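You operate a simulated robot arm through the tools that you are given. There is no shell and no other tool. Be economical: measure what you need, move in short steps, check, and stop when the job is done.

You run a simulated robot arm. Do the job below in one go: nothing can be reset, and whatever is moved stays where it is left.

TASK
Lock out the carrier at the main switch, then try start.
Fine: panel stop before the switch; hasp over it, lock pin in to its collar.

The check looks at the end state, three seconds after you hand in, the way a careful person would. Anything else that was tipped, shoved, dropped, spilled or broken makes it a failure.

THE ROBOT
A 6-joint arm with a two-finger parallel gripper, fixed in place. Base frame: the origin is at the foot of the arm, x ahead of it, y to its left, z up. Readings come in mm, rad, newtons and seconds.
With the tool pointing down near the work surface it reaches from about 280 to 680 mm from the base axis. Its first joint turns from -2.897 to 2.897 rad. Payload 4.1 kg.
Tool frame: the origin (TCP) lies between the finger pads and is the grasp point; the fingertips stand 23 mm ahead of it; z points along the fingers, y is the line along which they close. Largest opening 94 mm; finger width 38, thickness 10; the body of the gripper, 54 by 96 mm, starts 39 mm behind the TCP.
Orientation is that of the tool frame in the base frame, as [roll, pitch, yaw] about the fixed x, y, z axes, in that order (R = Rz(yaw) Ry(pitch) Rx(roll)). With the fingers straight down and closing along the base's y, the tool's x points along the base's -x, its y along +y and its z along -z.

THE INTERFACE
- The arm moves only by the tool move_arm. Its arguments are lists of equal length, an entry for each row: "hand": the closure, from 0 (fully open) to 1 (shut); "xyz": the shift along the tool's x, y, z in mm, a list of three; "dr": the turn, a rotation vector about the tool's x, y, z in rad, a list of three. In form: {"hand": [hand, ...], "xyz": [[tx, ty, tz], ...], "dr": [[wx, wy, wz], ...]}. A call has 1 to 8 rows; each row is the pose to reach, as a shift and turn from the pose commanded when the call began, along the tool's axes at that moment. A row lasts 0.2 s, in which the tool goes at most 50 mm and 0.15 rad; a call with a longer step from one row to the next is refused whole, and so is a gripper value outside its range. A pose out of reach is approached as far as the arm can. The call stops where the force on the tool passes 90 N (or 10 N more than at its start, if that is more) or the arm is blocked; 0.2 s more then pass. The fingers move at their own pace (about 45 mm/s each) and stop on an object; they squeeze with about 39 N. The grip force told is the motor's: it shows also when the fingers shut on nothing. Time passes only in rows, and 0.2 s behind the last, so rows that repeat a pose let the fingers close. It gives the time, the measured TCP pose, the force on the tool (base axes), the opening and the grip force at its end, in the units of the frame above (readings bear some noise), with the torque about the TCP (base axes, N m) and any sound that the robot's microphone picked up.
- Cameras (640 x 400 px; columns grow to the right, rows downward): "scene" is fixed at [410.9, -500.1, 1631.4]; the picture's right is [0.93, -0.37, 0.00], its down [-0.28, -0.69, -0.67] and it looks along [0.25, 0.62, -0.74] (base axes); focal length 302 px, centre (320, 200). "wrist" rides on the gripper at [86, 16, -75] in the tool frame; the picture's right is [-0.18, 0.98, 0.00], its down [-0.58, -0.11, -0.81] and it looks along [-0.79, -0.15, 0.59] (tool axes); focal length 243 px, centre (320, 200). There is no depth. A picture from a camera that has moved, and an enlarged one, comes with that camera's place and axes in the base frame and with its lens. The place of the scene camera against the robot may be out by one fixed shift of up to 18 mm in any direction.
- capture(camera): a new picture of that camera. It takes no simulated time.
- raise_lower(by): slides the trunk up (or, below 0, down) by that many mm; the arm rides with it, the base frame stays. It gives what a move gives, with no picture.
- zoom(camera, box): a new picture of the part [left, top, right, bottom] of that camera's present view, enlarged. It takes no simulated time.
- close_job(): hands the job in; it is judged then, once.

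Work in short steps. Places have to be worked out from the pictures, the camera data and where the tool is seen: move nearer, look again, correct. Check each grasp and each placing, and mend what went wrong. You have 120 turns and 76 pictures in all, those below and enlarged ones among them. Open the gripper and draw the arm clear of the work before you hand the job in, unless the task says otherwise; then end with one line.

The tools are called after "Request:" as a command line: name --argument value ..., lists and objects as JSON in quotes. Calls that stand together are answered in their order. move_arm: Moves the arm, as the interface text tells. Its arguments: {"type":"object","properties":{"hand":{"type":"array","items":{"type":"number"}},"xyz":{"type":"array","items":{"type":"array","items":{"type":"number"}}},"dr":{"type":"array","items":{"type":"array","items":{"type":"number"}}}},"required":["hand","xyz","dr"]} The other tools are called the same way: raise_lower (by) slides the trunk up or down; capture (camera) takes a picture; zoom (camera, box) takes an enlarged picture of a part of a camera's view; close_job () hands the job in.

At the start:

```text
t: 0.0
tool_pos: [399.1, 160.0, 1256.8]
ee_rot: [-3.14, 0.0, -3.141]
contact_force: [-0.1, 0.1, 0.2]
wrist_torque: [0.0, -0.02, -0.04]
width: 93.8
gripper_force: 0.1
trunk travel left (down, up): [-525.0, 65.0]
```

scene: 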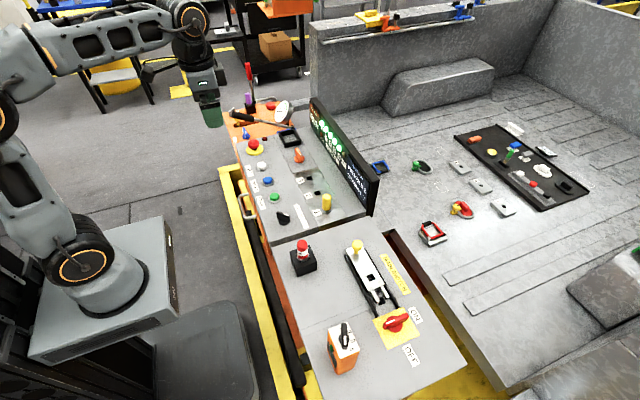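
wrist: 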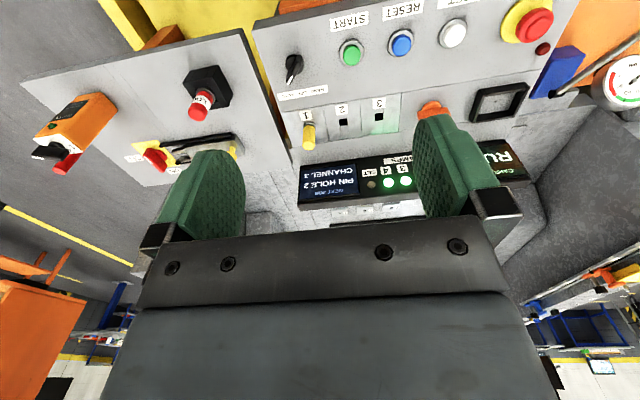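

I start by looking closely at the control desk and the switch desk.

Request:
zoom --camera "scene" --box '[270, 220, 470, 390]'

Request:
zoom --camera "scene" --box '[220, 90, 390, 240]'

Request:
zoom --camera "wrist" --box '[240, 0, 580, 220]'

Request:
zoom --camera "wrist" --box '[10, 50, 270, 200]'

```text
2.35 times, centred on (370, 305) of scene
camera zoom: at [410.9, -500.1, 1631.4], right [0.93, -0.37, 0.0], down [-0.28, -0.69, -0.67], along [0.25, 0.62, -0.74], focal length 709 px, centre (202, -47)
```

zoom: 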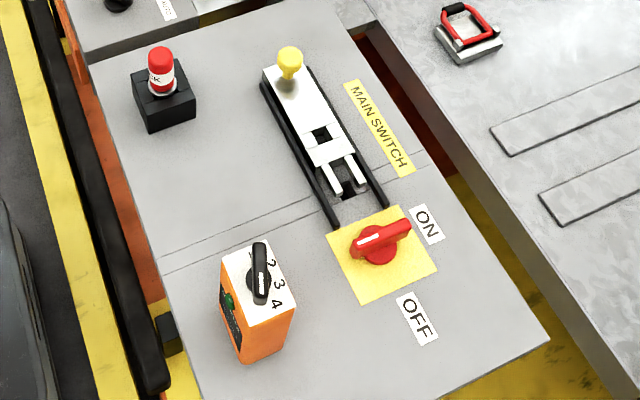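

```text
2.67 times, centred on (305, 165) of scene
camera zoom: at [410.9, -500.1, 1631.4], right [0.93, -0.37, 0.0], down [-0.28, -0.69, -0.67], along [0.25, 0.62, -0.74], focal length 804 px, centre (360, 293)
```

zoom: 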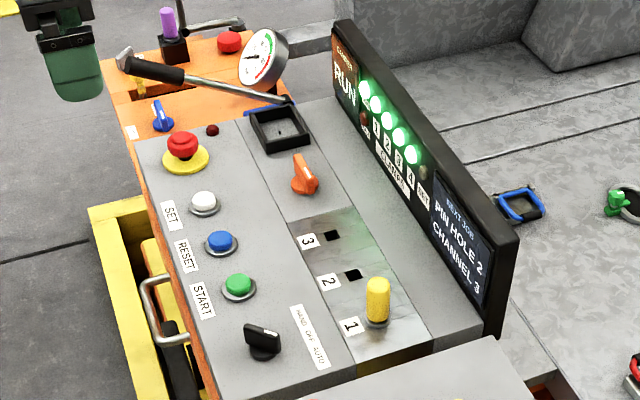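

```text
1.82 times, centred on (410, 110) of wrist
camera zoom: at [312.5, 173.9, 1331.6], right [0.18, 0.98, 0.0], down [0.58, -0.11, 0.81], along [0.79, -0.15, -0.59], focal length 441 px, centre (156, 364)
```

zoom: 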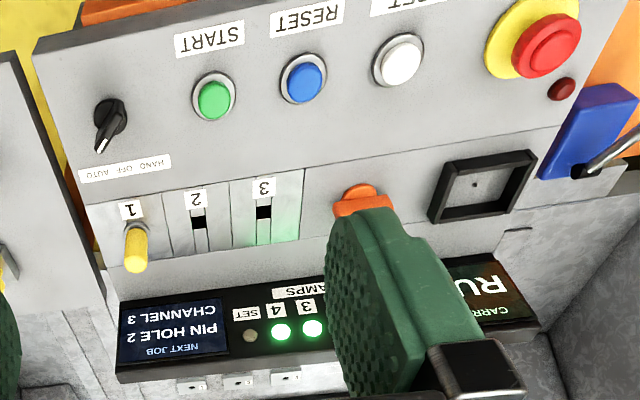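

```text
2.46 times, centred on (140, 125) of wrist
camera zoom: at [312.5, 173.9, 1331.6], right [0.18, 0.98, 0.0], down [0.58, -0.11, 0.81], along [0.79, -0.15, -0.59], focal length 597 px, centre (763, 385)
```

zoom: 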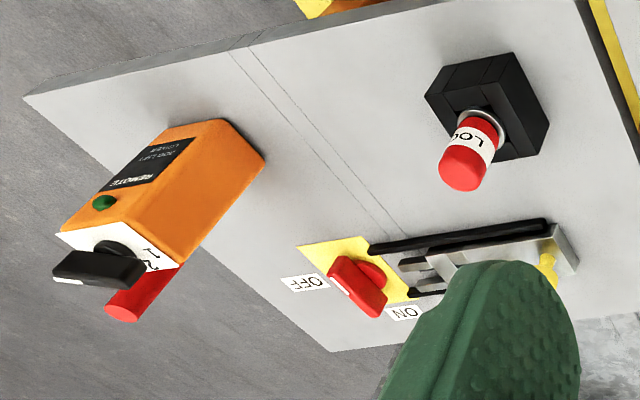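

The desk surface looks to be about z≈840–870 with the stop near (527, 499), START near (525, 194) and the switch near (669, -327), all rough. I lower the trunk 200 mm for a closer look.

Request:
raise_lower --by -200

Request:
capture --camera "wrist"

Request:
capture --camera "scene"

```text
t: 2.2
tool_pos: [399.4, 159.2, 1056.8]
ee_rot: [-3.141, -0.001, 3.14]
contact_force: [-0.7, -0.3, 0.1]
wrist_torque: [0.0, -0.02, 0.01]
width: 94.0
gripper_force: 0.0
trunk travel left (down, up): [-325.0, 265.0]
```

```text
69 pictures are left
camera wrist: at [312.5, 173.9, 1131.6], right [0.18, 0.98, 0.0], down [0.58, -0.11, 0.81], along [0.79, -0.15, -0.59], focal length 243 px, centre (320, 200)
```

wrist: 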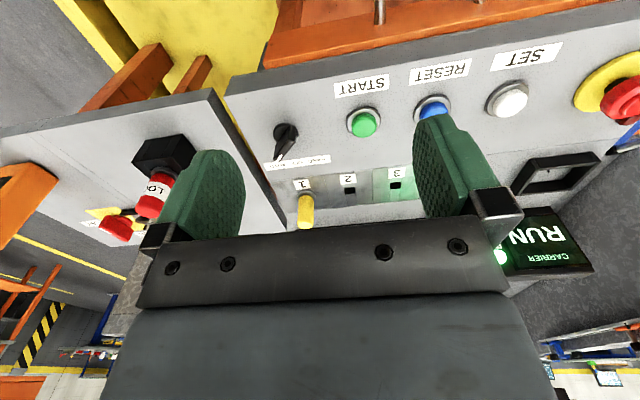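

```text
68 pictures are left
```

scene: 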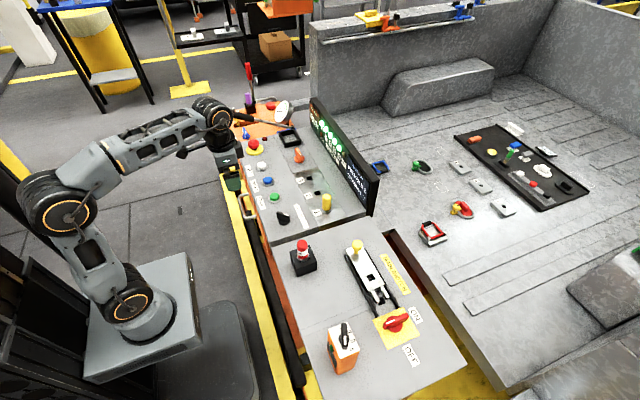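

Two wrist views put START at about (519,195,856) and the panel stop at about (512,468,890). I close the fingers and move toward the stop at this height.

Request:
move_arm --hand '[1, 1, 1, 1, 1, 1]' --xyz '[[0, 48, 0], [0, 96, 0], [0, 144, 0], [0, 192, 0], [0, 240, 0], [0, 270, 0]]' --dr '[[0, 0, 0], [0, 0, 0], [0, 0, 0], [0, 0, 0], [0, 0, 0], [0, 0, 0]]'

Request:
capture --camera "wrist"

```text
t: 3.6
tool_pos: [397.8, 428.4, 1055.1]
ee_rot: [-3.14, -0.001, -3.139]
contact_force: [-0.7, 0.6, -0.4]
wrist_torque: [0.0, -0.01, 0.0]
width: 0.0
gripper_force: 33.4
trunk travel left (down, up): [-325.0, 265.0]
```

```text
67 pictures are left
camera wrist: at [311.4, 443.8, 1129.6], right [0.18, 0.98, 0.0], down [0.58, -0.11, 0.81], along [0.79, -0.15, -0.59], focal length 243 px, centre (320, 200)
```

wrist: 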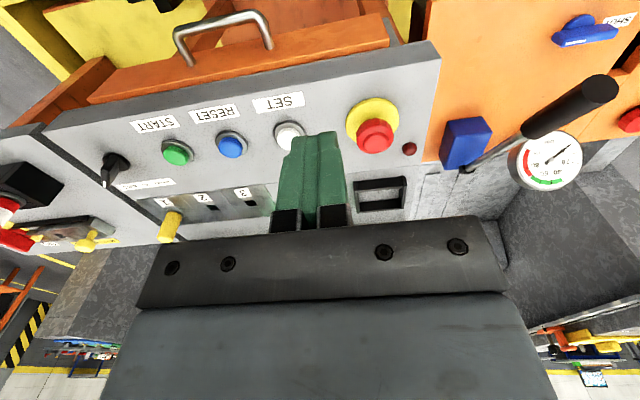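

The stop sits at about (514, 473, 893). I move above it with closed fingers and look again.

Request:
move_arm --hand '[1, 1, 1, 1]' --xyz '[[-45, 20, 20], [-90, 44, 40], [-116, 44, 70], [-116, 44, 100]]' --dr '[[0, 0, 0], [0, 0, 0], [0, 0, 0], [0, 0, 0]]'

Request:
capture --camera "wrist"

Request:
zoom --camera "scene" --box '[200, 90, 330, 180]'

```text
refused: row 1 steps farther than a row can; nothing moved
```

```text
66 pictures are left
camera wrist: at [311.4, 443.8, 1129.6], right [0.18, 0.98, 0.0], down [0.58, -0.11, 0.81], along [0.79, -0.15, -0.59], focal length 243 px, centre (320, 200)
```

wrist: 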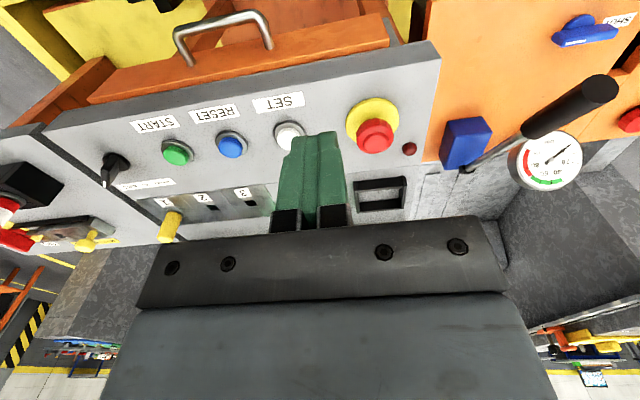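

```text
4.44 times, centred on (265, 135) of scene
camera zoom: at [410.9, -500.1, 1631.4], right [0.93, -0.37, 0.0], down [-0.28, -0.69, -0.67], along [0.25, 0.62, -0.74], focal length 1340 px, centre (564, 489)
```

zoom: 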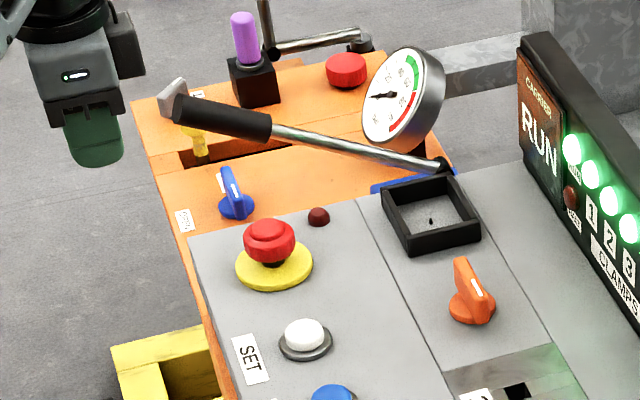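

Refused for step length; I repeat the move with smaller rows.

Request:
move_arm --hand '[1, 1, 1, 1, 1]' --xyz '[[-38, 15, 20], [-76, 30, 40], [-116, 44, 60], [-116, 44, 85], [-116, 44, 105]]' --dr '[[0, 0, 0], [0, 0, 0], [0, 0, 0], [0, 0, 0], [0, 0, 0]]'

Request:
capture --camera "wrist"

Request:
zoom --camera "scene" --box '[200, 90, 330, 180]'

```text
t: 4.8
tool_pos: [480.4, 441.5, 948.6]
ee_rot: [-3.141, 0.0, -3.14]
contact_force: [-0.6, 0.0, 0.2]
wrist_torque: [0.01, -0.01, -0.01]
width: 0.0
gripper_force: 39.1
out of reach, approached as far as the arm can: row 1, 2, 3, 4, 5
trunk travel left (down, up): [-325.0, 265.0]
```

```text
64 pictures are left
camera wrist: at [394.6, 456.2, 1022.5], right [0.18, 0.98, 0.0], down [0.58, -0.11, 0.81], along [0.79, -0.15, -0.59], focal length 243 px, centre (320, 200)
```

wrist: 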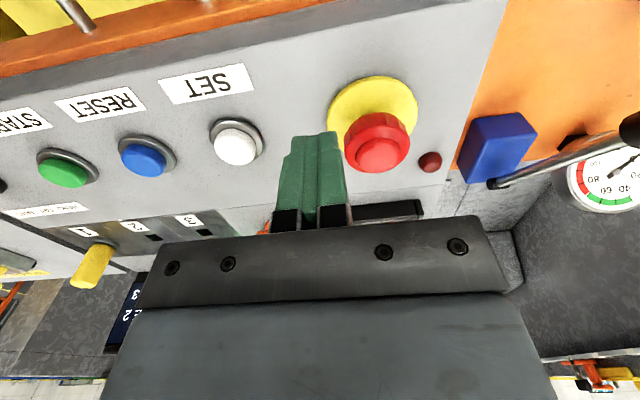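

```text
4.44 times, centred on (265, 135) of scene
camera zoom: at [410.9, -500.1, 1631.4], right [0.93, -0.37, 0.0], down [-0.28, -0.69, -0.67], along [0.25, 0.62, -0.74], focal length 1340 px, centre (564, 489)
```

zoom: 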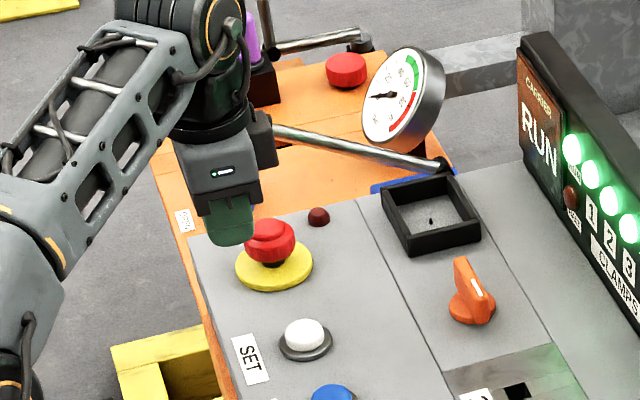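

At this trunk height the arm runs out at about 652 mm radius. The shoulder appears below the wrist, so I raise the trunk 200 mm and then reach down and out.

Request:
raise_lower --by 200

Request:
move_arm --hand '[1, 1, 1, 1, 1]' --xyz '[[0, 0, 40], [0, 0, 80], [0, 0, 120], [0, 0, 160], [-30, 20, 190]]' --dr '[[0, 0, 0], [0, 0, 0], [0, 0, 0], [0, 0, 0], [0, 0, 0]]'

```text
t: 6.9
tool_pos: [481.5, 442.2, 1146.7]
ee_rot: [3.141, -0.001, 3.141]
contact_force: [-0.5, 0.5, -0.7]
wrist_torque: [0.0, -0.06, -0.02]
width: 0.3
gripper_force: 38.8
trunk travel left (down, up): [-525.0, 65.0]
```

```text
t: 8.1
tool_pos: [512.2, 461.0, 957.4]
ee_rot: [3.141, 0.0, -3.14]
contact_force: [-0.3, -0.5, -0.1]
wrist_torque: [-0.02, -0.03, -0.01]
width: 0.0
gripper_force: 38.8
trunk travel left (down, up): [-525.0, 65.0]
```

Reach is better now. I look to align with the stop.

Request:
capture --camera "wrist"

Request:
zoom --camera "scene" --box '[200, 90, 330, 180]'

```text
62 pictures are left
camera wrist: at [425.7, 475.5, 1031.1], right [0.18, 0.98, 0.0], down [0.58, -0.11, 0.81], along [0.79, -0.15, -0.59], focal length 243 px, centre (320, 200)
```

wrist: 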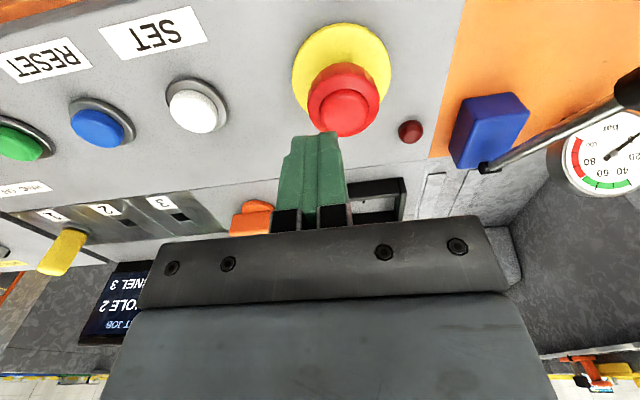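

```text
4.44 times, centred on (265, 135) of scene
camera zoom: at [410.9, -500.1, 1631.4], right [0.93, -0.37, 0.0], down [-0.28, -0.69, -0.67], along [0.25, 0.62, -0.74], focal length 1340 px, centre (564, 489)
```

zoom: 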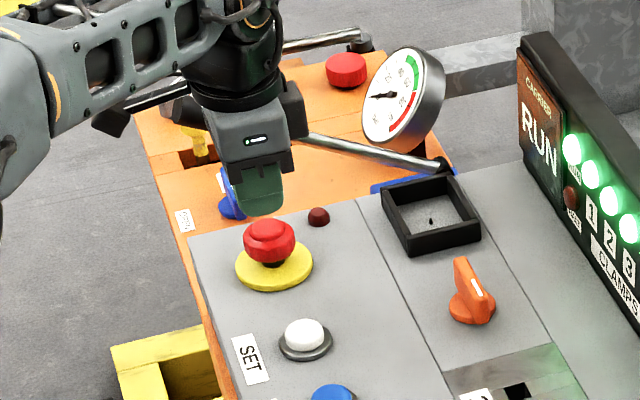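

Stop top triangulates to (510, 474, 903). I align +13 mm in y and press down in steps.

Request:
move_arm --hand '[1, 1, 1, 1, 1, 1]' --xyz '[[2, 13, 0], [2, 13, 15], [2, 13, 25], [2, 13, 32], [2, 13, 37], [2, 13, 42]]' --dr '[[0, 0, 0], [0, 0, 0], [0, 0, 0], [0, 0, 0], [0, 0, 0], [0, 0, 0]]'

Request:
zoom --camera "scene" --box '[200, 90, 400, 220]'

```text
t: 9.5
tool_pos: [508.3, 474.3, 920.9]
ee_rot: [3.136, 0.007, -3.142]
contact_force: [0.4, -1.5, 20.0]
wrist_torque: [-0.09, 0.15, 0.18]
width: 0.0
gripper_force: 39.7
trunk travel left (down, up): [-525.0, 65.0]
```

```text
3.08 times, centred on (300, 155) of scene
camera zoom: at [410.9, -500.1, 1631.4], right [0.93, -0.37, 0.0], down [-0.28, -0.69, -0.67], along [0.25, 0.62, -0.74], focal length 928 px, centre (382, 338)
```

zoom: 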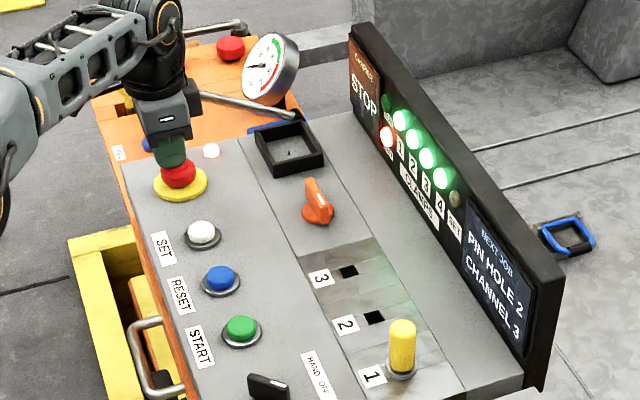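

The display shows STOP with the red lamp lit. I lift off and start toward the switch desk.

Request:
move_arm --hand '[1, 1, 1, 1, 1, 1, 1, 1]' --xyz '[[0, 0, -45], [0, 0, -90], [20, 0, -130], [40, -20, -170], [60, -60, -180], [80, -105, -180], [100, -150, -180], [110, -198, -180]]' --dr '[[0, 0, 0], [0, 0, 0], [0, 0, 0], [0, 0, 0], [0, 0, 0], [0, 0, 0], [0, 0, 0], [0, 0, 0]]'

Request:
move_arm --hand '[1, 1, 1, 1, 1, 1, 1, 1]' --xyz '[[0, -48, 0], [0, -96, 0], [0, -144, 0], [0, -192, 0], [0, -240, 0], [0, -288, 0], [0, -336, 0], [0, -384, 0]]' --dr '[[0, 0, 0], [0, 0, 0], [0, 0, 0], [0, 0, 0], [0, 0, 0], [0, 0, 0], [0, 0, 0], [0, 0, 0]]'

Request:
move_arm --hand '[1, 1, 1]' --xyz '[[0, -48, 0], [0, -96, 0], [0, -144, 0]]' --dr '[[0, 0, 0], [0, 0, 0], [0, 0, 0]]'

Request:
capture --camera "wrist"

Request:
capture --camera "scene"

```text
t: 11.3
tool_pos: [485.8, 458.0, 1095.8]
ee_rot: [-3.139, 0.001, -3.14]
contact_force: [0.4, 0.7, -0.8]
wrist_torque: [-0.03, -0.04, 0.0]
width: 0.1
gripper_force: 39.5
out of reach, approached as far as the arm can: row 2, 4, 5, 6, 7, 8
trunk travel left (down, up): [-525.0, 65.0]
```

```text
t: 13.1
tool_pos: [526.9, 408.3, 1113.1]
ee_rot: [3.141, 0.001, -3.14]
contact_force: [0.7, 0.1, 0.3]
wrist_torque: [0.01, 0.0, 0.06]
width: 0.0
gripper_force: 39.0
out of reach, approached as far as the arm can: row 1, 2, 3, 4, 5, 6, 7, 8
trunk travel left (down, up): [-525.0, 65.0]
```

```text
t: 13.9
tool_pos: [542.9, 387.7, 1117.5]
ee_rot: [3.141, 0.001, -3.14]
contact_force: [0.8, -0.4, 0.3]
wrist_torque: [-0.02, -0.03, -0.01]
width: 0.2
gripper_force: 38.7
out of reach, approached as far as the arm can: row 1, 2, 3
trunk travel left (down, up): [-525.0, 65.0]
```

```text
59 pictures are left
camera wrist: at [455.6, 402.2, 1192.4], right [0.18, 0.98, 0.0], down [0.58, -0.11, 0.81], along [0.79, -0.15, -0.59], focal length 243 px, centre (320, 200)
```

wrist: 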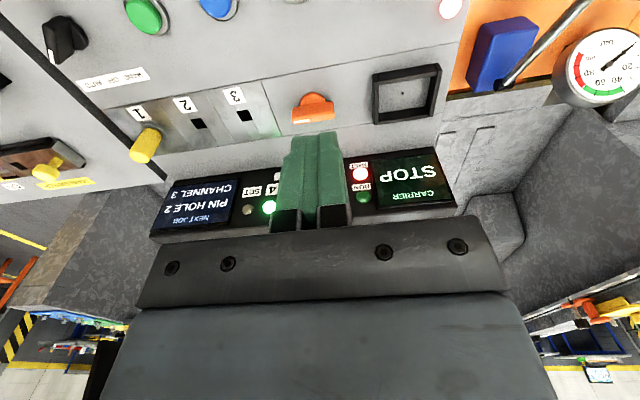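

```text
58 pictures are left
```

scene: 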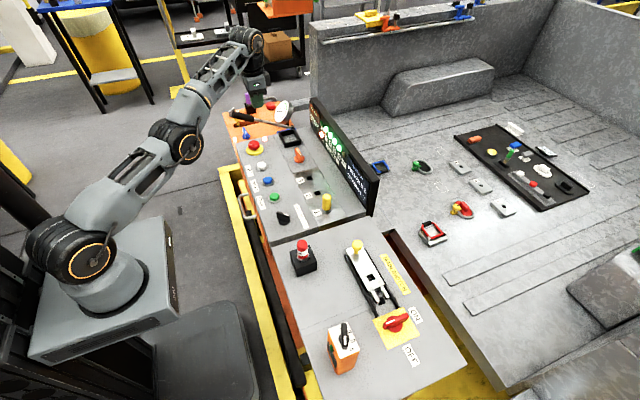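

At the reach boundary sideways moves only slide. I pull back toward the base first, then go across.

Request:
move_arm --hand '[1, 1, 1, 1, 1, 1, 1, 1]' --xyz '[[48, 0, 0], [90, -20, 0], [125, -50, 0], [140, -95, 0], [140, -143, 0], [140, -191, 0], [140, -239, 0], [140, -287, 0]]' --dr '[[0, 0, 0], [0, 0, 0], [0, 0, 0], [0, 0, 0], [0, 0, 0], [0, 0, 0], [0, 0, 0], [0, 0, 0]]'

Request:
move_arm --hand '[1, 1, 1, 1, 1, 1, 1]' --xyz '[[0, -48, 0], [0, -96, 0], [0, -144, 0], [0, -192, 0], [0, -240, 0], [0, -288, 0], [0, -330, 0]]' --dr '[[0, 0, 0], [0, 0, 0], [0, 0, 0], [0, 0, 0], [0, 0, 0], [0, 0, 0], [0, 0, 0]]'

Request:
capture --camera "wrist"

```text
t: 15.7
tool_pos: [536.6, 392.6, 1121.6]
ee_rot: [3.14, 0.0, 3.141]
contact_force: [-0.5, 0.9, -0.1]
wrist_torque: [-0.01, 0.04, 0.01]
width: 0.0
gripper_force: 39.6
out of reach, approached as far as the arm can: row 1, 2, 3, 4, 5, 6, 7, 8
trunk travel left (down, up): [-525.0, 65.0]
```

```text
t: 17.3
tool_pos: [599.5, 228.2, 1191.8]
ee_rot: [-3.132, -0.02, -3.139]
contact_force: [-1.0, -0.3, 0.3]
wrist_torque: [-0.01, 0.0, 0.0]
width: 0.0
gripper_force: 39.4
out of reach, approached as far as the arm can: row 1, 2, 3, 4, 5, 6, 7
trunk travel left (down, up): [-525.0, 65.0]
```

```text
57 pictures are left
camera wrist: at [513.5, 243.4, 1268.8], right [0.18, 0.98, -0.01], down [0.6, -0.1, 0.79], along [0.78, -0.15, -0.61], focal length 243 px, centre (320, 200)
```

wrist: 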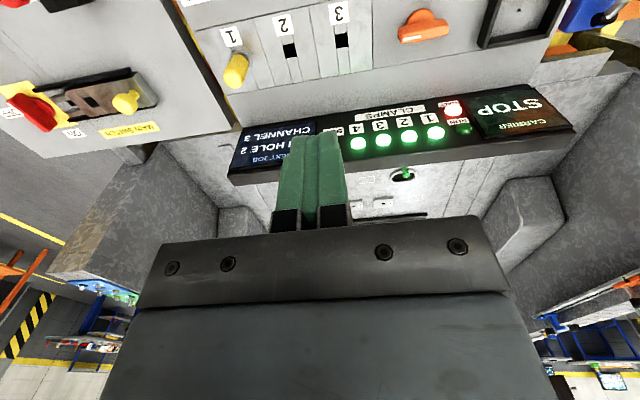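

The arm is near full stretch and behaving oddly; I issue a zero move to see whether the commanded pose equals the measured one.

Request:
move_arm --hand '[1, 1, 1]' --xyz '[[0, 0, 0], [0, 0, 0], [0, 0, 0]]' --dr '[[0, 0, 0], [0, 0, 0], [0, 0, 0]]'

```text
t: 18.1
tool_pos: [599.7, 227.2, 1193.1]
ee_rot: [-3.132, -0.02, -3.141]
contact_force: [-0.2, -1.1, 0.1]
wrist_torque: [-0.01, -0.01, 0.01]
width: 0.0
gripper_force: 39.1
trunk travel left (down, up): [-525.0, 65.0]
```

The command has followed the reached pose, so the elbow is straight. Moving down and inward should bend it.

Request:
move_arm --hand '[1, 1, 1, 1]' --xyz '[[15, 0, 20], [30, 0, 40], [60, 0, 60], [100, 0, 80]]' --dr '[[0, 0, 0], [0, 0, 0], [0, 0, 0], [0, 0, 0]]'

```text
t: 19.1
tool_pos: [594.1, 236.4, 1200.3]
ee_rot: [-3.138, -0.008, -3.14]
contact_force: [0.5, 0.2, -0.7]
wrist_torque: [-0.01, -0.02, -0.02]
width: 0.0
gripper_force: 39.0
out of reach, approached as far as the arm can: row 1, 2, 3, 4
trunk travel left (down, up): [-525.0, 65.0]
```

Still stuck radially; I try straight down, which is largely a shoulder motion.

Request:
move_arm --hand '[1, 1]' --xyz '[[0, 0, 45], [0, 0, 90]]' --dr '[[0, 0, 0], [0, 0, 0]]'

Request:
capture --camera "scene"

```text
t: 19.7
tool_pos: [598.7, 239.4, 1176.6]
ee_rot: [-3.121, -0.045, -3.141]
contact_force: [0.2, 0.0, 0.0]
wrist_torque: [0.02, 0.02, 0.01]
width: 0.0
gripper_force: 38.6
out of reach, approached as far as the arm can: row 1, 2
trunk travel left (down, up): [-525.0, 65.0]
```

```text
56 pictures are left
```

scene: 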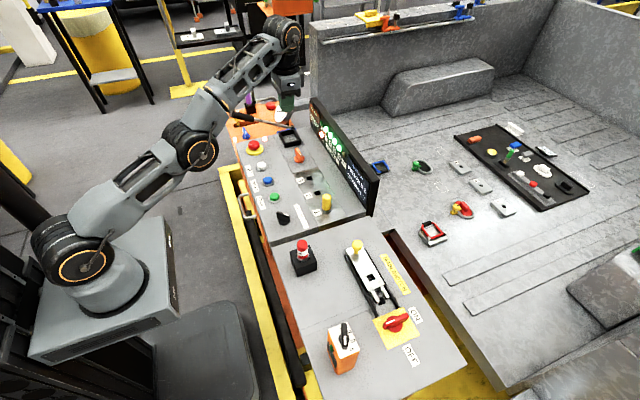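

I repeat a small down target over several rows to let the solver bend the elbow.

Request:
move_arm --hand '[1, 1, 1, 1, 1, 1]' --xyz '[[0, 0, 10], [0, 0, 20], [0, 0, 30], [0, 0, 30], [0, 0, 30], [0, 0, 30]]' --dr '[[0, 0, 0], [0, 0, 0], [0, 0, 0], [0, 0, 0], [0, 0, 0], [0, 0, 0]]'

```text
t: 21.1
tool_pos: [599.2, 236.7, 1168.2]
ee_rot: [-3.116, -0.06, 3.139]
contact_force: [-0.5, 0.4, -1.0]
wrist_torque: [-0.03, 0.0, 0.0]
width: 0.0
gripper_force: 38.7
out of reach, approached as far as the arm can: row 1, 2, 3, 4, 5, 6
trunk travel left (down, up): [-525.0, 65.0]
```

Straight down has an inward component; I try motion perpendicular to the outstretched arm (down and slightly outward), well above the display board (~z 970).

Request:
move_arm --hand '[1, 1, 1, 1]' --xyz '[[-6, 2, 12], [-12, 4, 24], [-18, 7, 36], [-20, 8, 48]]' --dr '[[0, 0, 0], [0, 0, 0], [0, 0, 0], [0, 0, 0]]'

```text
t: 22.1
tool_pos: [618.2, 244.7, 1120.4]
ee_rot: [-3.122, -0.046, -3.141]
contact_force: [-0.1, -0.1, -0.1]
wrist_torque: [0.0, 0.01, 0.02]
width: 0.0
gripper_force: 38.8
trunk travel left (down, up): [-525.0, 65.0]
```

That worked. Now I pull inward and slightly down.

Request:
move_arm --hand '[1, 1, 1, 1, 1]' --xyz '[[10, -3, 15], [30, -10, 25], [65, -25, 30], [105, -40, 30], [150, -60, 30]]' --dr '[[0, 0, 0], [0, 0, 0], [0, 0, 0], [0, 0, 0], [0, 0, 0]]'

```text
t: 23.3
tool_pos: [617.4, 245.1, 1121.2]
ee_rot: [-3.121, -0.05, 3.141]
contact_force: [1.0, -0.1, 0.8]
wrist_torque: [-0.02, 0.02, 0.02]
width: 0.0
gripper_force: 38.9
out of reach, approached as far as the arm can: row 1, 2, 3, 4, 5
trunk travel left (down, up): [-525.0, 65.0]
```

Inward is still blocked. I go on down along the arc, with a little less outward.

Request:
move_arm --hand '[1, 1, 1, 1, 1, 1]' --xyz '[[-3, 1, 10], [-6, 2, 20], [-8, 3, 30], [-10, 3, 40], [-11, 3, 50], [-12, 3, 60]]' --dr '[[0, 0, 0], [0, 0, 0], [0, 0, 0], [0, 0, 0], [0, 0, 0], [0, 0, 0]]'

```text
t: 24.7
tool_pos: [631.6, 254.6, 1061.4]
ee_rot: [-3.122, -0.044, -3.141]
contact_force: [-0.5, -0.4, 0.0]
wrist_torque: [0.01, -0.01, -0.01]
width: 0.0
gripper_force: 39.4
out of reach, approached as far as the arm can: row 3, 4, 5, 6
trunk travel left (down, up): [-525.0, 65.0]
```

The solver is stuck at the straight-elbow singularity. A wrist pitch (fingers turning inward) with the TCP swinging inward should make it share bend into the elbow; I try that.

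Request:
move_arm --hand '[1, 1, 1]' --xyz '[[31, -12, 0], [60, -24, 4], [85, -36, 10]]' --dr '[[0.05, 0.13, 0], [0.1, 0.26, 0], [0.12, 0.32, 0]]'

Request:
zoom --camera "scene" --box '[0, 0, 400, 320]'

```text
t: 25.5
tool_pos: [547.3, 219.5, 1057.6]
ee_rot: [-2.996, -0.362, 3.116]
contact_force: [-0.5, -0.3, 0.0]
wrist_torque: [0.0, -0.01, 0.0]
width: 0.1
gripper_force: 38.6
out of reach, approached as far as the arm can: row 1
trunk travel left (down, up): [-525.0, 65.0]
```

```text
1.25 times, centred on (200, 160) of scene
camera zoom: at [410.9, -500.1, 1631.4], right [0.93, -0.37, 0.0], down [-0.28, -0.69, -0.67], along [0.25, 0.62, -0.74], focal length 377 px, centre (470, 250)
```

zoom: 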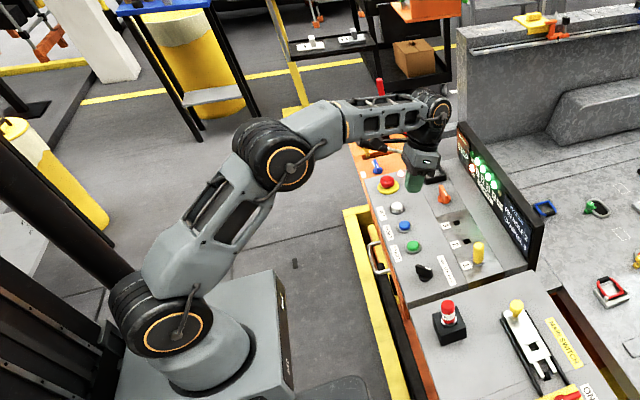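

The elbow is bent again. I pull inward and bring the tool back to vertical.

Request:
move_arm --hand '[1, 1, 1, 1]' --xyz '[[40, 0, 15], [80, 0, 30], [115, -20, 44], [135, -50, 52]]' --dr '[[0, 0, 0], [-0.05, -0.12, 0], [-0.1, -0.24, 0], [-0.14, -0.36, 0]]'

```text
t: 26.5
tool_pos: [401.1, 163.0, 1063.5]
ee_rot: [3.141, -0.002, -3.141]
contact_force: [-0.2, 0.0, 0.1]
wrist_torque: [0.02, -0.02, -0.01]
width: 0.2
gripper_force: 38.9
trunk travel left (down, up): [-525.0, 65.0]
```

Back to a healthy pose. Now across to the switch desk.

Request:
move_arm --hand '[1, 1, 1, 1, 1, 1, 1, 1]' --xyz '[[0, -48, 0], [0, -96, 0], [0, -144, 0], [0, -192, 0], [0, -240, 0], [0, -288, 0], [0, -336, 0], [0, -384, 0]]' --dr '[[0, 0, 0], [0, 0, 0], [0, 0, 0], [0, 0, 0], [0, 0, 0], [0, 0, 0], [0, 0, 0], [0, 0, 0]]'

Request:
capture --camera "wrist"

```text
t: 28.3
tool_pos: [402.8, -219.8, 1060.9]
ee_rot: [3.141, -0.006, 3.141]
contact_force: [1.2, 0.3, 0.3]
wrist_torque: [0.01, -0.01, 0.0]
width: 0.0
gripper_force: 39.5
trunk travel left (down, up): [-525.0, 65.0]
```

```text
54 pictures are left
camera wrist: at [316.5, -204.8, 1136.4], right [0.18, 0.98, 0.0], down [0.59, -0.11, 0.8], along [0.79, -0.15, -0.6], focal length 243 px, centre (320, 200)
```

wrist: 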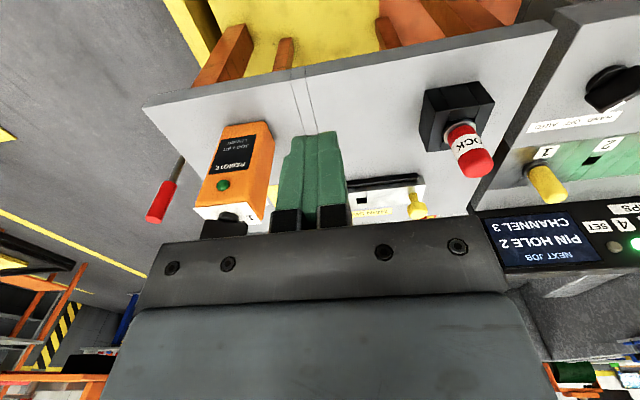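

The lock pin top is about (518,-81,963), the yellow hasp knob about (668,-109,897), the switch about (667,-324). I shift to y≈-120 and up for an unobstructed view of the switch.

Request:
move_arm --hand '[1, 1, 1]' --xyz '[[0, 35, -30], [0, 70, -60], [0, 100, -90]]' --dr '[[0, 0, 0], [0, 0, 0], [0, 0, 0]]'

Request:
zoom --camera "wrist" --box '[120, 80, 440, 240]'

```text
t: 29.1
tool_pos: [403.9, -119.4, 1152.4]
ee_rot: [3.141, -0.008, 3.141]
contact_force: [0.8, -0.4, 0.2]
wrist_torque: [0.01, 0.0, 0.0]
width: 0.3
gripper_force: 39.3
trunk travel left (down, up): [-525.0, 65.0]
```

```text
2.00 times, centred on (280, 160) of wrist
camera zoom: at [317.6, -105.0, 1227.8], right [0.18, 0.98, 0.0], down [0.59, -0.11, 0.8], along [0.79, -0.15, -0.6], focal length 485 px, centre (400, 280)
```

zoom: 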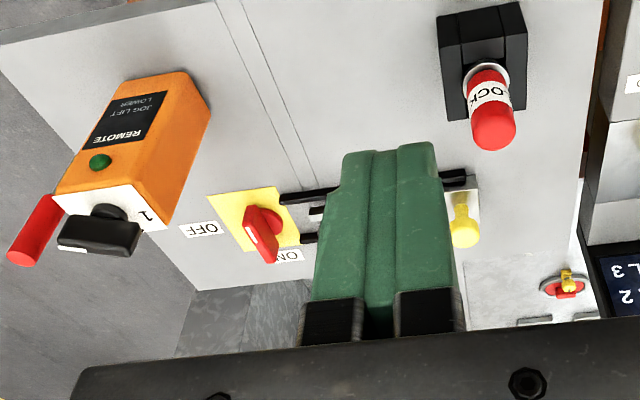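

Switch handle is at about (670,-328,868). I move closer, passing clear of the lock pin, for a detailed look.

Request:
move_arm --hand '[1, 1, 1, 1]' --xyz '[[-20, -30, 30], [-50, -55, 60], [-85, -70, 90], [-120, -80, 120]]' --dr '[[0, 0, 0], [0, 0, 0], [0, 0, 0], [0, 0, 0]]'

Request:
capture --camera "wrist"

```text
t: 30.1
tool_pos: [524.8, -197.8, 1032.4]
ee_rot: [3.141, -0.004, 3.141]
contact_force: [0.3, -0.7, 0.3]
wrist_torque: [-0.01, 0.0, -0.01]
width: 0.0
gripper_force: 38.5
trunk travel left (down, up): [-525.0, 65.0]
```

```text
52 pictures are left
camera wrist: at [438.7, -183.4, 1106.9], right [0.18, 0.98, 0.0], down [0.59, -0.11, 0.8], along [0.79, -0.15, -0.6], focal length 243 px, centre (320, 200)
```

wrist: 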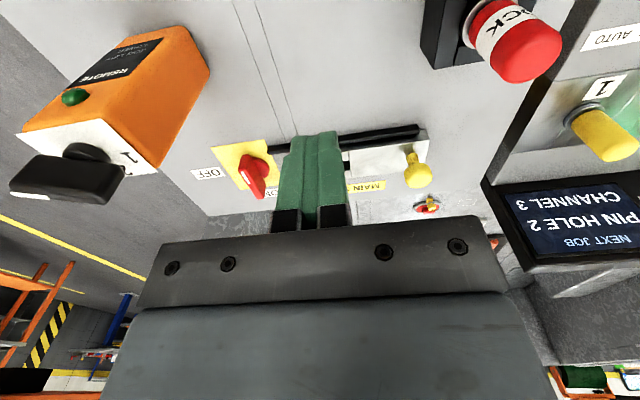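

The remote stands tall right before the switch (x 500–550, y below −325, top ~1010), so I must keep clear of it. I zoom on the switch and hasp.

Request:
zoom --camera "wrist" --box '[180, 110, 300, 220]'

Request:
zoom --camera "scene" --box '[340, 230, 430, 370]'

Request:
zoom --camera "wrist" --box '[330, 110, 450, 220]'

```text
3.64 times, centred on (240, 165) of wrist
camera zoom: at [438.7, -183.4, 1106.9], right [0.18, 0.98, 0.0], down [0.59, -0.11, 0.8], along [0.79, -0.15, -0.6], focal length 882 px, centre (611, 327)
```

zoom: 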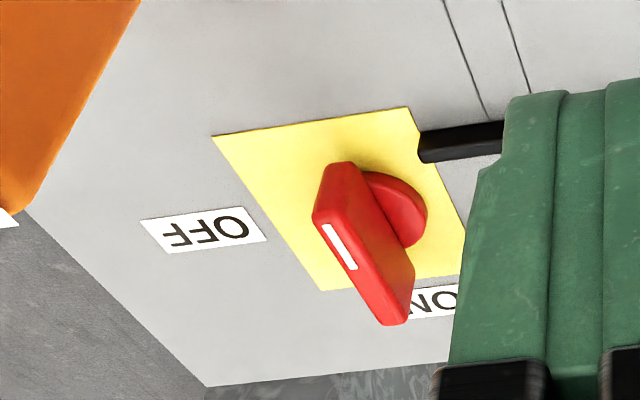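

```text
2.86 times, centred on (385, 300) of scene
camera zoom: at [410.9, -500.1, 1631.4], right [0.93, -0.37, 0.0], down [-0.28, -0.69, -0.67], along [0.25, 0.62, -0.74], focal length 861 px, centre (134, -86)
```

zoom: 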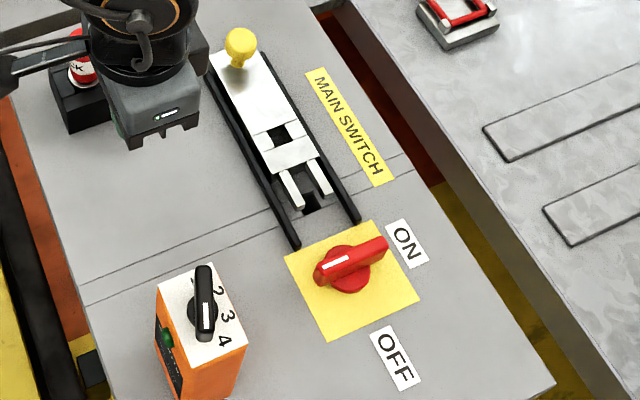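

```text
3.64 times, centred on (390, 165) of wrist
camera zoom: at [438.7, -183.4, 1106.9], right [0.18, 0.98, 0.0], down [0.59, -0.11, 0.8], along [0.79, -0.15, -0.6], focal length 882 px, centre (66, 327)
```

zoom: 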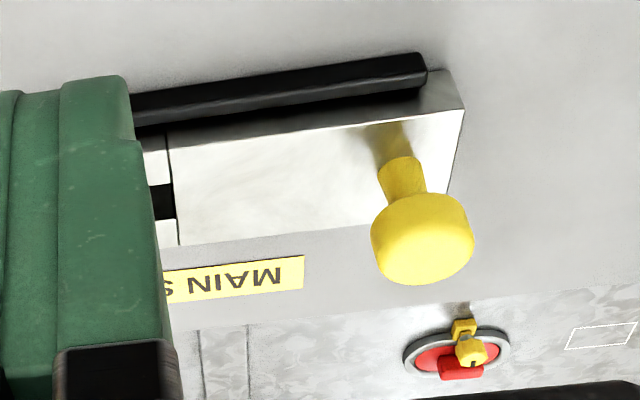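

Handle bar runs along x (649–719) with hub near (684,-330); ON label is straight +x of it, OFF straight −y, so it turns clockwise and I can push its near end toward +y. I yaw the tool 90° so the camera swings away from the remote.

Request:
move_arm --hand '[1, 1, 1, 1, 1, 1, 1, 1]' --xyz '[[0, 0, 0], [0, 0, 0], [0, 0, 0], [0, 0, 0], [0, 0, 0], [0, 0, 0], [0, 0, 0], [0, 0, 0]]' --dr '[[0, 0, 0.14], [0, 0, 0.28], [0, 0, 0.42], [0, 0, 0.56], [0, 0, 0.7], [0, 0, 0.84], [0, 0, 0.98], [0, 0, 1.12]]'

Request:
move_arm --hand '[1, 1, 1, 1]' --xyz '[[0, 0, 0], [0, 0, 0], [0, 0, 0], [0, 0, 0]]' --dr '[[0, 0, 0.14], [0, 0, 0.28], [0, 0, 0.42], [0, 0, 0.45]]'

Request:
capture --camera "wrist"

```text
t: 31.9
tool_pos: [523.8, -199.8, 1033.4]
ee_rot: [-3.135, -0.003, 2.02]
contact_force: [0.0, -0.6, -0.3]
wrist_torque: [0.02, 0.04, 0.03]
width: 0.3
gripper_force: 39.0
trunk travel left (down, up): [-525.0, 65.0]
```

```text
t: 32.9
tool_pos: [521.7, -200.7, 1031.7]
ee_rot: [-3.137, -0.002, 1.569]
contact_force: [-0.6, -0.4, 0.4]
wrist_torque: [-0.02, -0.03, -0.01]
width: 0.0
gripper_force: 39.2
trunk travel left (down, up): [-525.0, 65.0]
```

```text
48 pictures are left
camera wrist: at [539.3, -114.9, 1106.8], right [0.98, -0.19, -0.01], down [-0.11, -0.58, 0.81], along [-0.15, -0.79, -0.59], focal length 243 px, centre (320, 200)
```

wrist: 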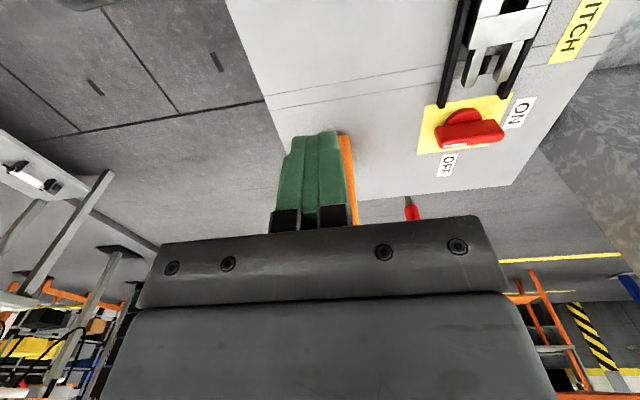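

The fingers see the switch well; bar top centre triangulates to (681,-328,871). I now lean the fingers outward by 0.4 rad while moving out.

Request:
move_arm --hand '[1, 1, 1]' --xyz '[[-13, 24, 0], [-26, 48, 0], [-38, 72, 0]]' --dr '[[-0.117, -0.063, 0], [-0.234, -0.126, 0], [-0.352, -0.188, 0]]'

Request:
capture --camera "wrist"

```text
t: 33.7
tool_pos: [595.9, -236.3, 1032.4]
ee_rot: [2.79, 0.185, 1.539]
contact_force: [-0.2, -0.2, -0.8]
wrist_torque: [0.03, -0.02, 0.01]
width: 0.1
gripper_force: 38.7
trunk travel left (down, up): [-525.0, 65.0]
```

```text
47 pictures are left
camera wrist: at [588.9, -140.1, 1091.7], right [0.92, -0.15, 0.37], down [-0.39, -0.43, 0.81], along [0.04, -0.89, -0.45], focal length 243 px, centre (320, 200)
```

wrist: 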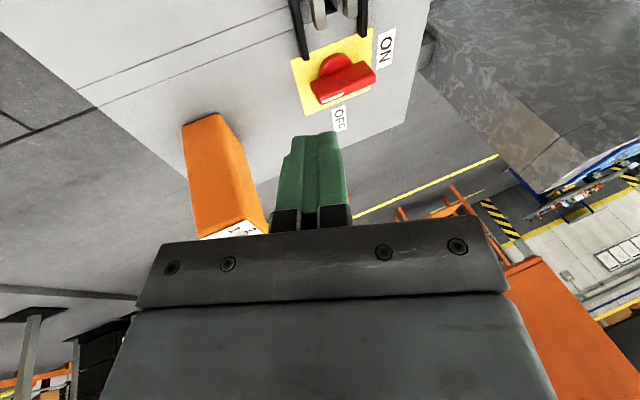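

Plate is at roughly z 855, bar top ~880. I change the lean so the hand comes in more from +y (away from the remote) and approach a spot on the −y side of the bar, still above it.

Request:
move_arm --hand '[1, 1, 1, 1, 1]' --xyz '[[-10, 2, 20], [-30, 5, 60], [-60, 7, 95], [-85, 7, 125], [-98, 7, 143]]' --dr '[[0.037, -0.08, -0.037], [0.075, -0.159, -0.074], [0.075, -0.159, -0.074], [0.075, -0.159, -0.074], [0.075, -0.159, -0.074]]'

Request:
capture --camera "wrist"

Request:
zoom --camera "scene" --box '[310, 230, 450, 370]'

```text
t: 34.9
tool_pos: [646.3, -360.8, 919.5]
ee_rot: [2.873, 0.359, 1.562]
contact_force: [0.3, 0.8, 0.4]
wrist_torque: [0.01, -0.01, 0.01]
width: 0.0
gripper_force: 39.1
trunk travel left (down, up): [-525.0, 65.0]
```

```text
46 pictures are left
camera wrist: at [643.5, -254.7, 959.8], right [0.95, -0.09, 0.31], down [-0.32, -0.28, 0.9], along [0.01, -0.96, -0.29], focal length 243 px, centre (320, 200)
```

wrist: 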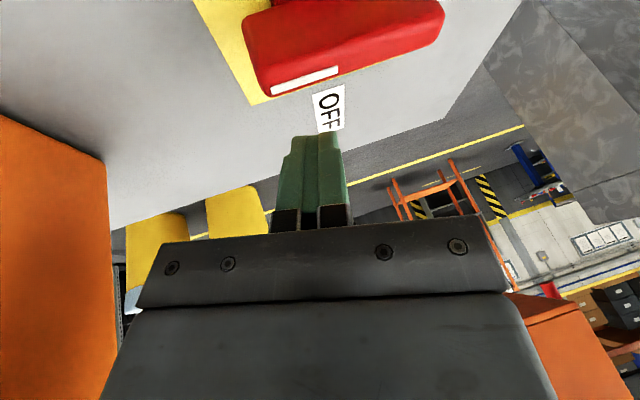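

```text
2.86 times, centred on (380, 300) of scene
camera zoom: at [410.9, -500.1, 1631.4], right [0.93, -0.37, 0.0], down [-0.28, -0.69, -0.67], along [0.25, 0.62, -0.74], focal length 861 px, centre (149, -86)
```

zoom: 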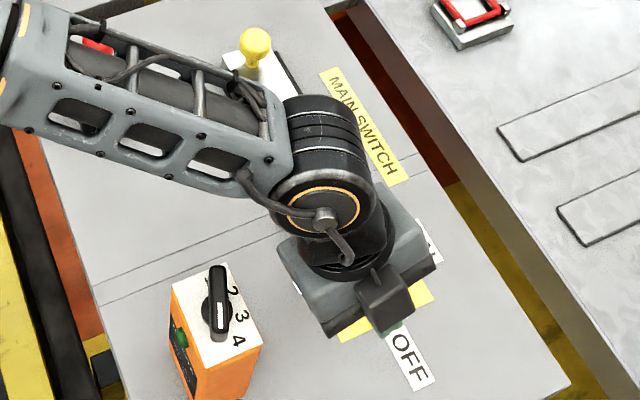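

Bar top is ~z 889, spanning x 639–709, hub ~(674,-324); fingertip is at (652,-369) just behind it. I descend 25 mm and then push +y.

Request:
move_arm --hand '[1, 1, 1, 1]' --xyz '[[4, -3, 11], [9, -6, 23], [18, -6, 19.5], [27, -5, 16]]' --dr '[[0, 0, 0], [0, 0, 0], [0, 0, 0], [0, 0, 0]]'

Request:
capture --camera "wrist"

```text
t: 35.9
tool_pos: [646.8, -348.2, 894.3]
ee_rot: [2.868, 0.361, 1.554]
contact_force: [7.3, -32.3, 0.0]
wrist_torque: [0.08, 0.06, -0.03]
width: 0.3
gripper_force: 39.3
trunk travel left (down, up): [-525.0, 65.0]
```

```text
44 pictures are left
camera wrist: at [643.7, -241.8, 935.3], right [0.94, -0.09, 0.31], down [-0.33, -0.28, 0.9], along [0.0, -0.96, -0.29], focal length 243 px, centre (320, 200)
```

wrist: 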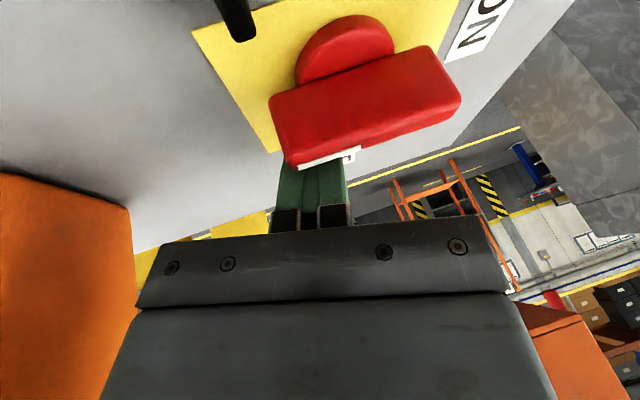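

The fingertip is behind the bar and in contact (−32 N in y). I continue pushing +y.

Request:
move_arm --hand '[1, 1, 1, 1, 1, 1]' --xyz '[[6.5, 0.3, -2.4], [13, 0.7, -4.9], [19.5, 1, -7.3], [26, 1.4, -9.7], [32, 1.6, -12], [38, 1.9, -14]]' --dr '[[0, 0, 0], [0, 0, 0], [0, 0, 0], [0, 0, 0], [0, 0, 0], [0, 0, 0]]'

Request:
capture --camera "wrist"

```text
t: 37.1
tool_pos: [644.7, -341.8, 907.5]
ee_rot: [2.858, 0.382, 1.563]
contact_force: [-0.5, -52.9, -4.3]
wrist_torque: [-0.22, -0.22, -0.01]
width: 0.0
gripper_force: 39.1
trunk travel left (down, up): [-525.0, 65.0]
stopped in row 5: the force on the tool passed its limit at 92 N (the readings are from after the stop); the commanded pose is now the measured one
```

```text
43 pictures are left
camera wrist: at [638.6, -234.8, 946.4], right [0.94, -0.08, 0.32], down [-0.33, -0.26, 0.91], along [0.01, -0.96, -0.27], focal length 243 px, centre (320, 200)
```

wrist: 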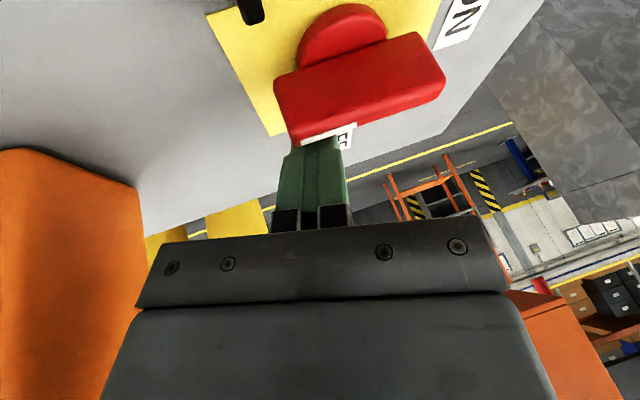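

The bar didn't turn; the lever arm was only ~15 mm and the leaning finger rode up. I'll push the far end toward −y instead with a pure x-lean (vertical pushing face): lift off and reposition over the +x/+y side.

Request:
move_arm --hand '[1, 1, 1, 1, 1, 1, 1]' --xyz '[[-6, 0, 2], [-14, 7, -21], [-19, 13, -43], [-6, 26, -45], [8, 38, -47], [20, 49, -49], [31.6, 58.8, -50.7]]' --dr '[[0, 0, 0], [0, 0, 0], [0, 0, 0], [-0.07, 0.09, 0.025], [-0.14, 0.18, 0.05], [-0.21, 0.27, 0.075], [-0.28, 0.36, 0.1]]'

Request:
capture --camera "wrist"

```text
t: 37.4
tool_pos: [656.9, -225.7, 926.7]
ee_rot: [2.871, 0.474, 1.675]
contact_force: [-1.4, 6.5, 1.6]
wrist_torque: [-0.34, -0.05, -0.09]
width: 0.1
gripper_force: 39.3
trunk travel left (down, up): [-525.0, 65.0]
stopped in row 1: the arm was blocked; the commanded pose is now the measured one
```

```text
42 pictures are left
camera wrist: at [640.6, -117.2, 954.5], right [0.95, 0.06, 0.32], down [-0.3, -0.21, 0.93], along [0.12, -0.98, -0.18], focal length 243 px, centre (320, 200)
```

wrist: 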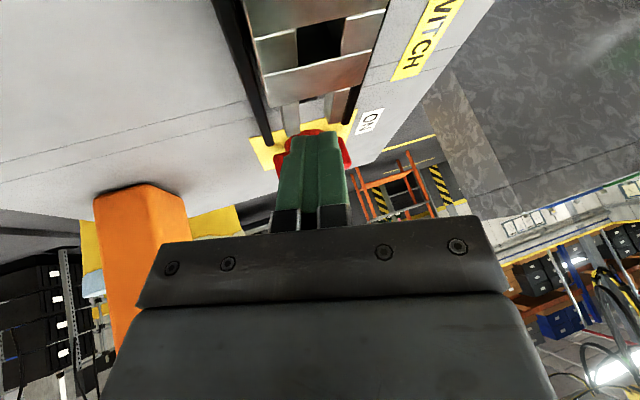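

The tool sprang over the bar toward +y. I check what it touched.

Request:
zoom --camera "scene" --box '[270, 200, 450, 370]'

Request:
move_arm --hand '[1]' --xyz '[[0, 0, 0]]' --dr '[[0, 0, 0]]'

```text
2.35 times, centred on (360, 285) of scene
camera zoom: at [410.9, -500.1, 1631.4], right [0.93, -0.37, 0.0], down [-0.28, -0.69, -0.67], along [0.25, 0.62, -0.74], focal length 709 px, centre (226, 0)
```

zoom: 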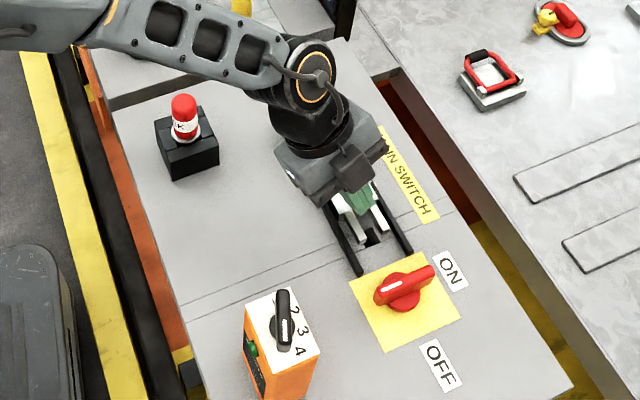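

```text
t: 37.8
tool_pos: [645.7, -50.1, 935.5]
ee_rot: [2.876, 0.556, 1.822]
contact_force: [1.8, -0.4, 1.1]
wrist_torque: [0.16, 0.11, 0.0]
width: 0.0
gripper_force: 38.6
trunk travel left (down, up): [-525.0, 65.0]
stopped in row 1: the arm was blocked; the commanded pose is now the measured one
```

The arm is still swinging to +y after the release. I command a counter-move back and up right away.

Request:
move_arm --hand '[1, 1]' --xyz '[[-30, 0, -25], [-40, 0, -25]]' --dr '[[0, 0, 0], [0, 0, 0]]'

Request:
capture --camera "scene"

```text
t: 38.4
tool_pos: [652.3, -134.6, 966.4]
ee_rot: [2.881, 0.524, 1.768]
contact_force: [-1.3, -1.2, 0.1]
wrist_torque: [0.08, 0.0, 0.07]
width: 0.0
gripper_force: 39.1
trunk travel left (down, up): [-525.0, 65.0]
```

```text
40 pictures are left
```

scene: 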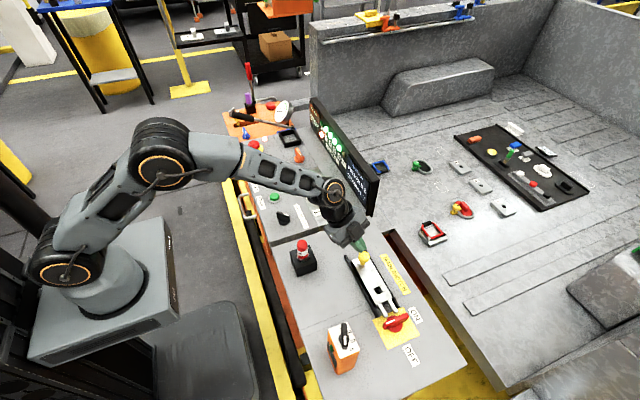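

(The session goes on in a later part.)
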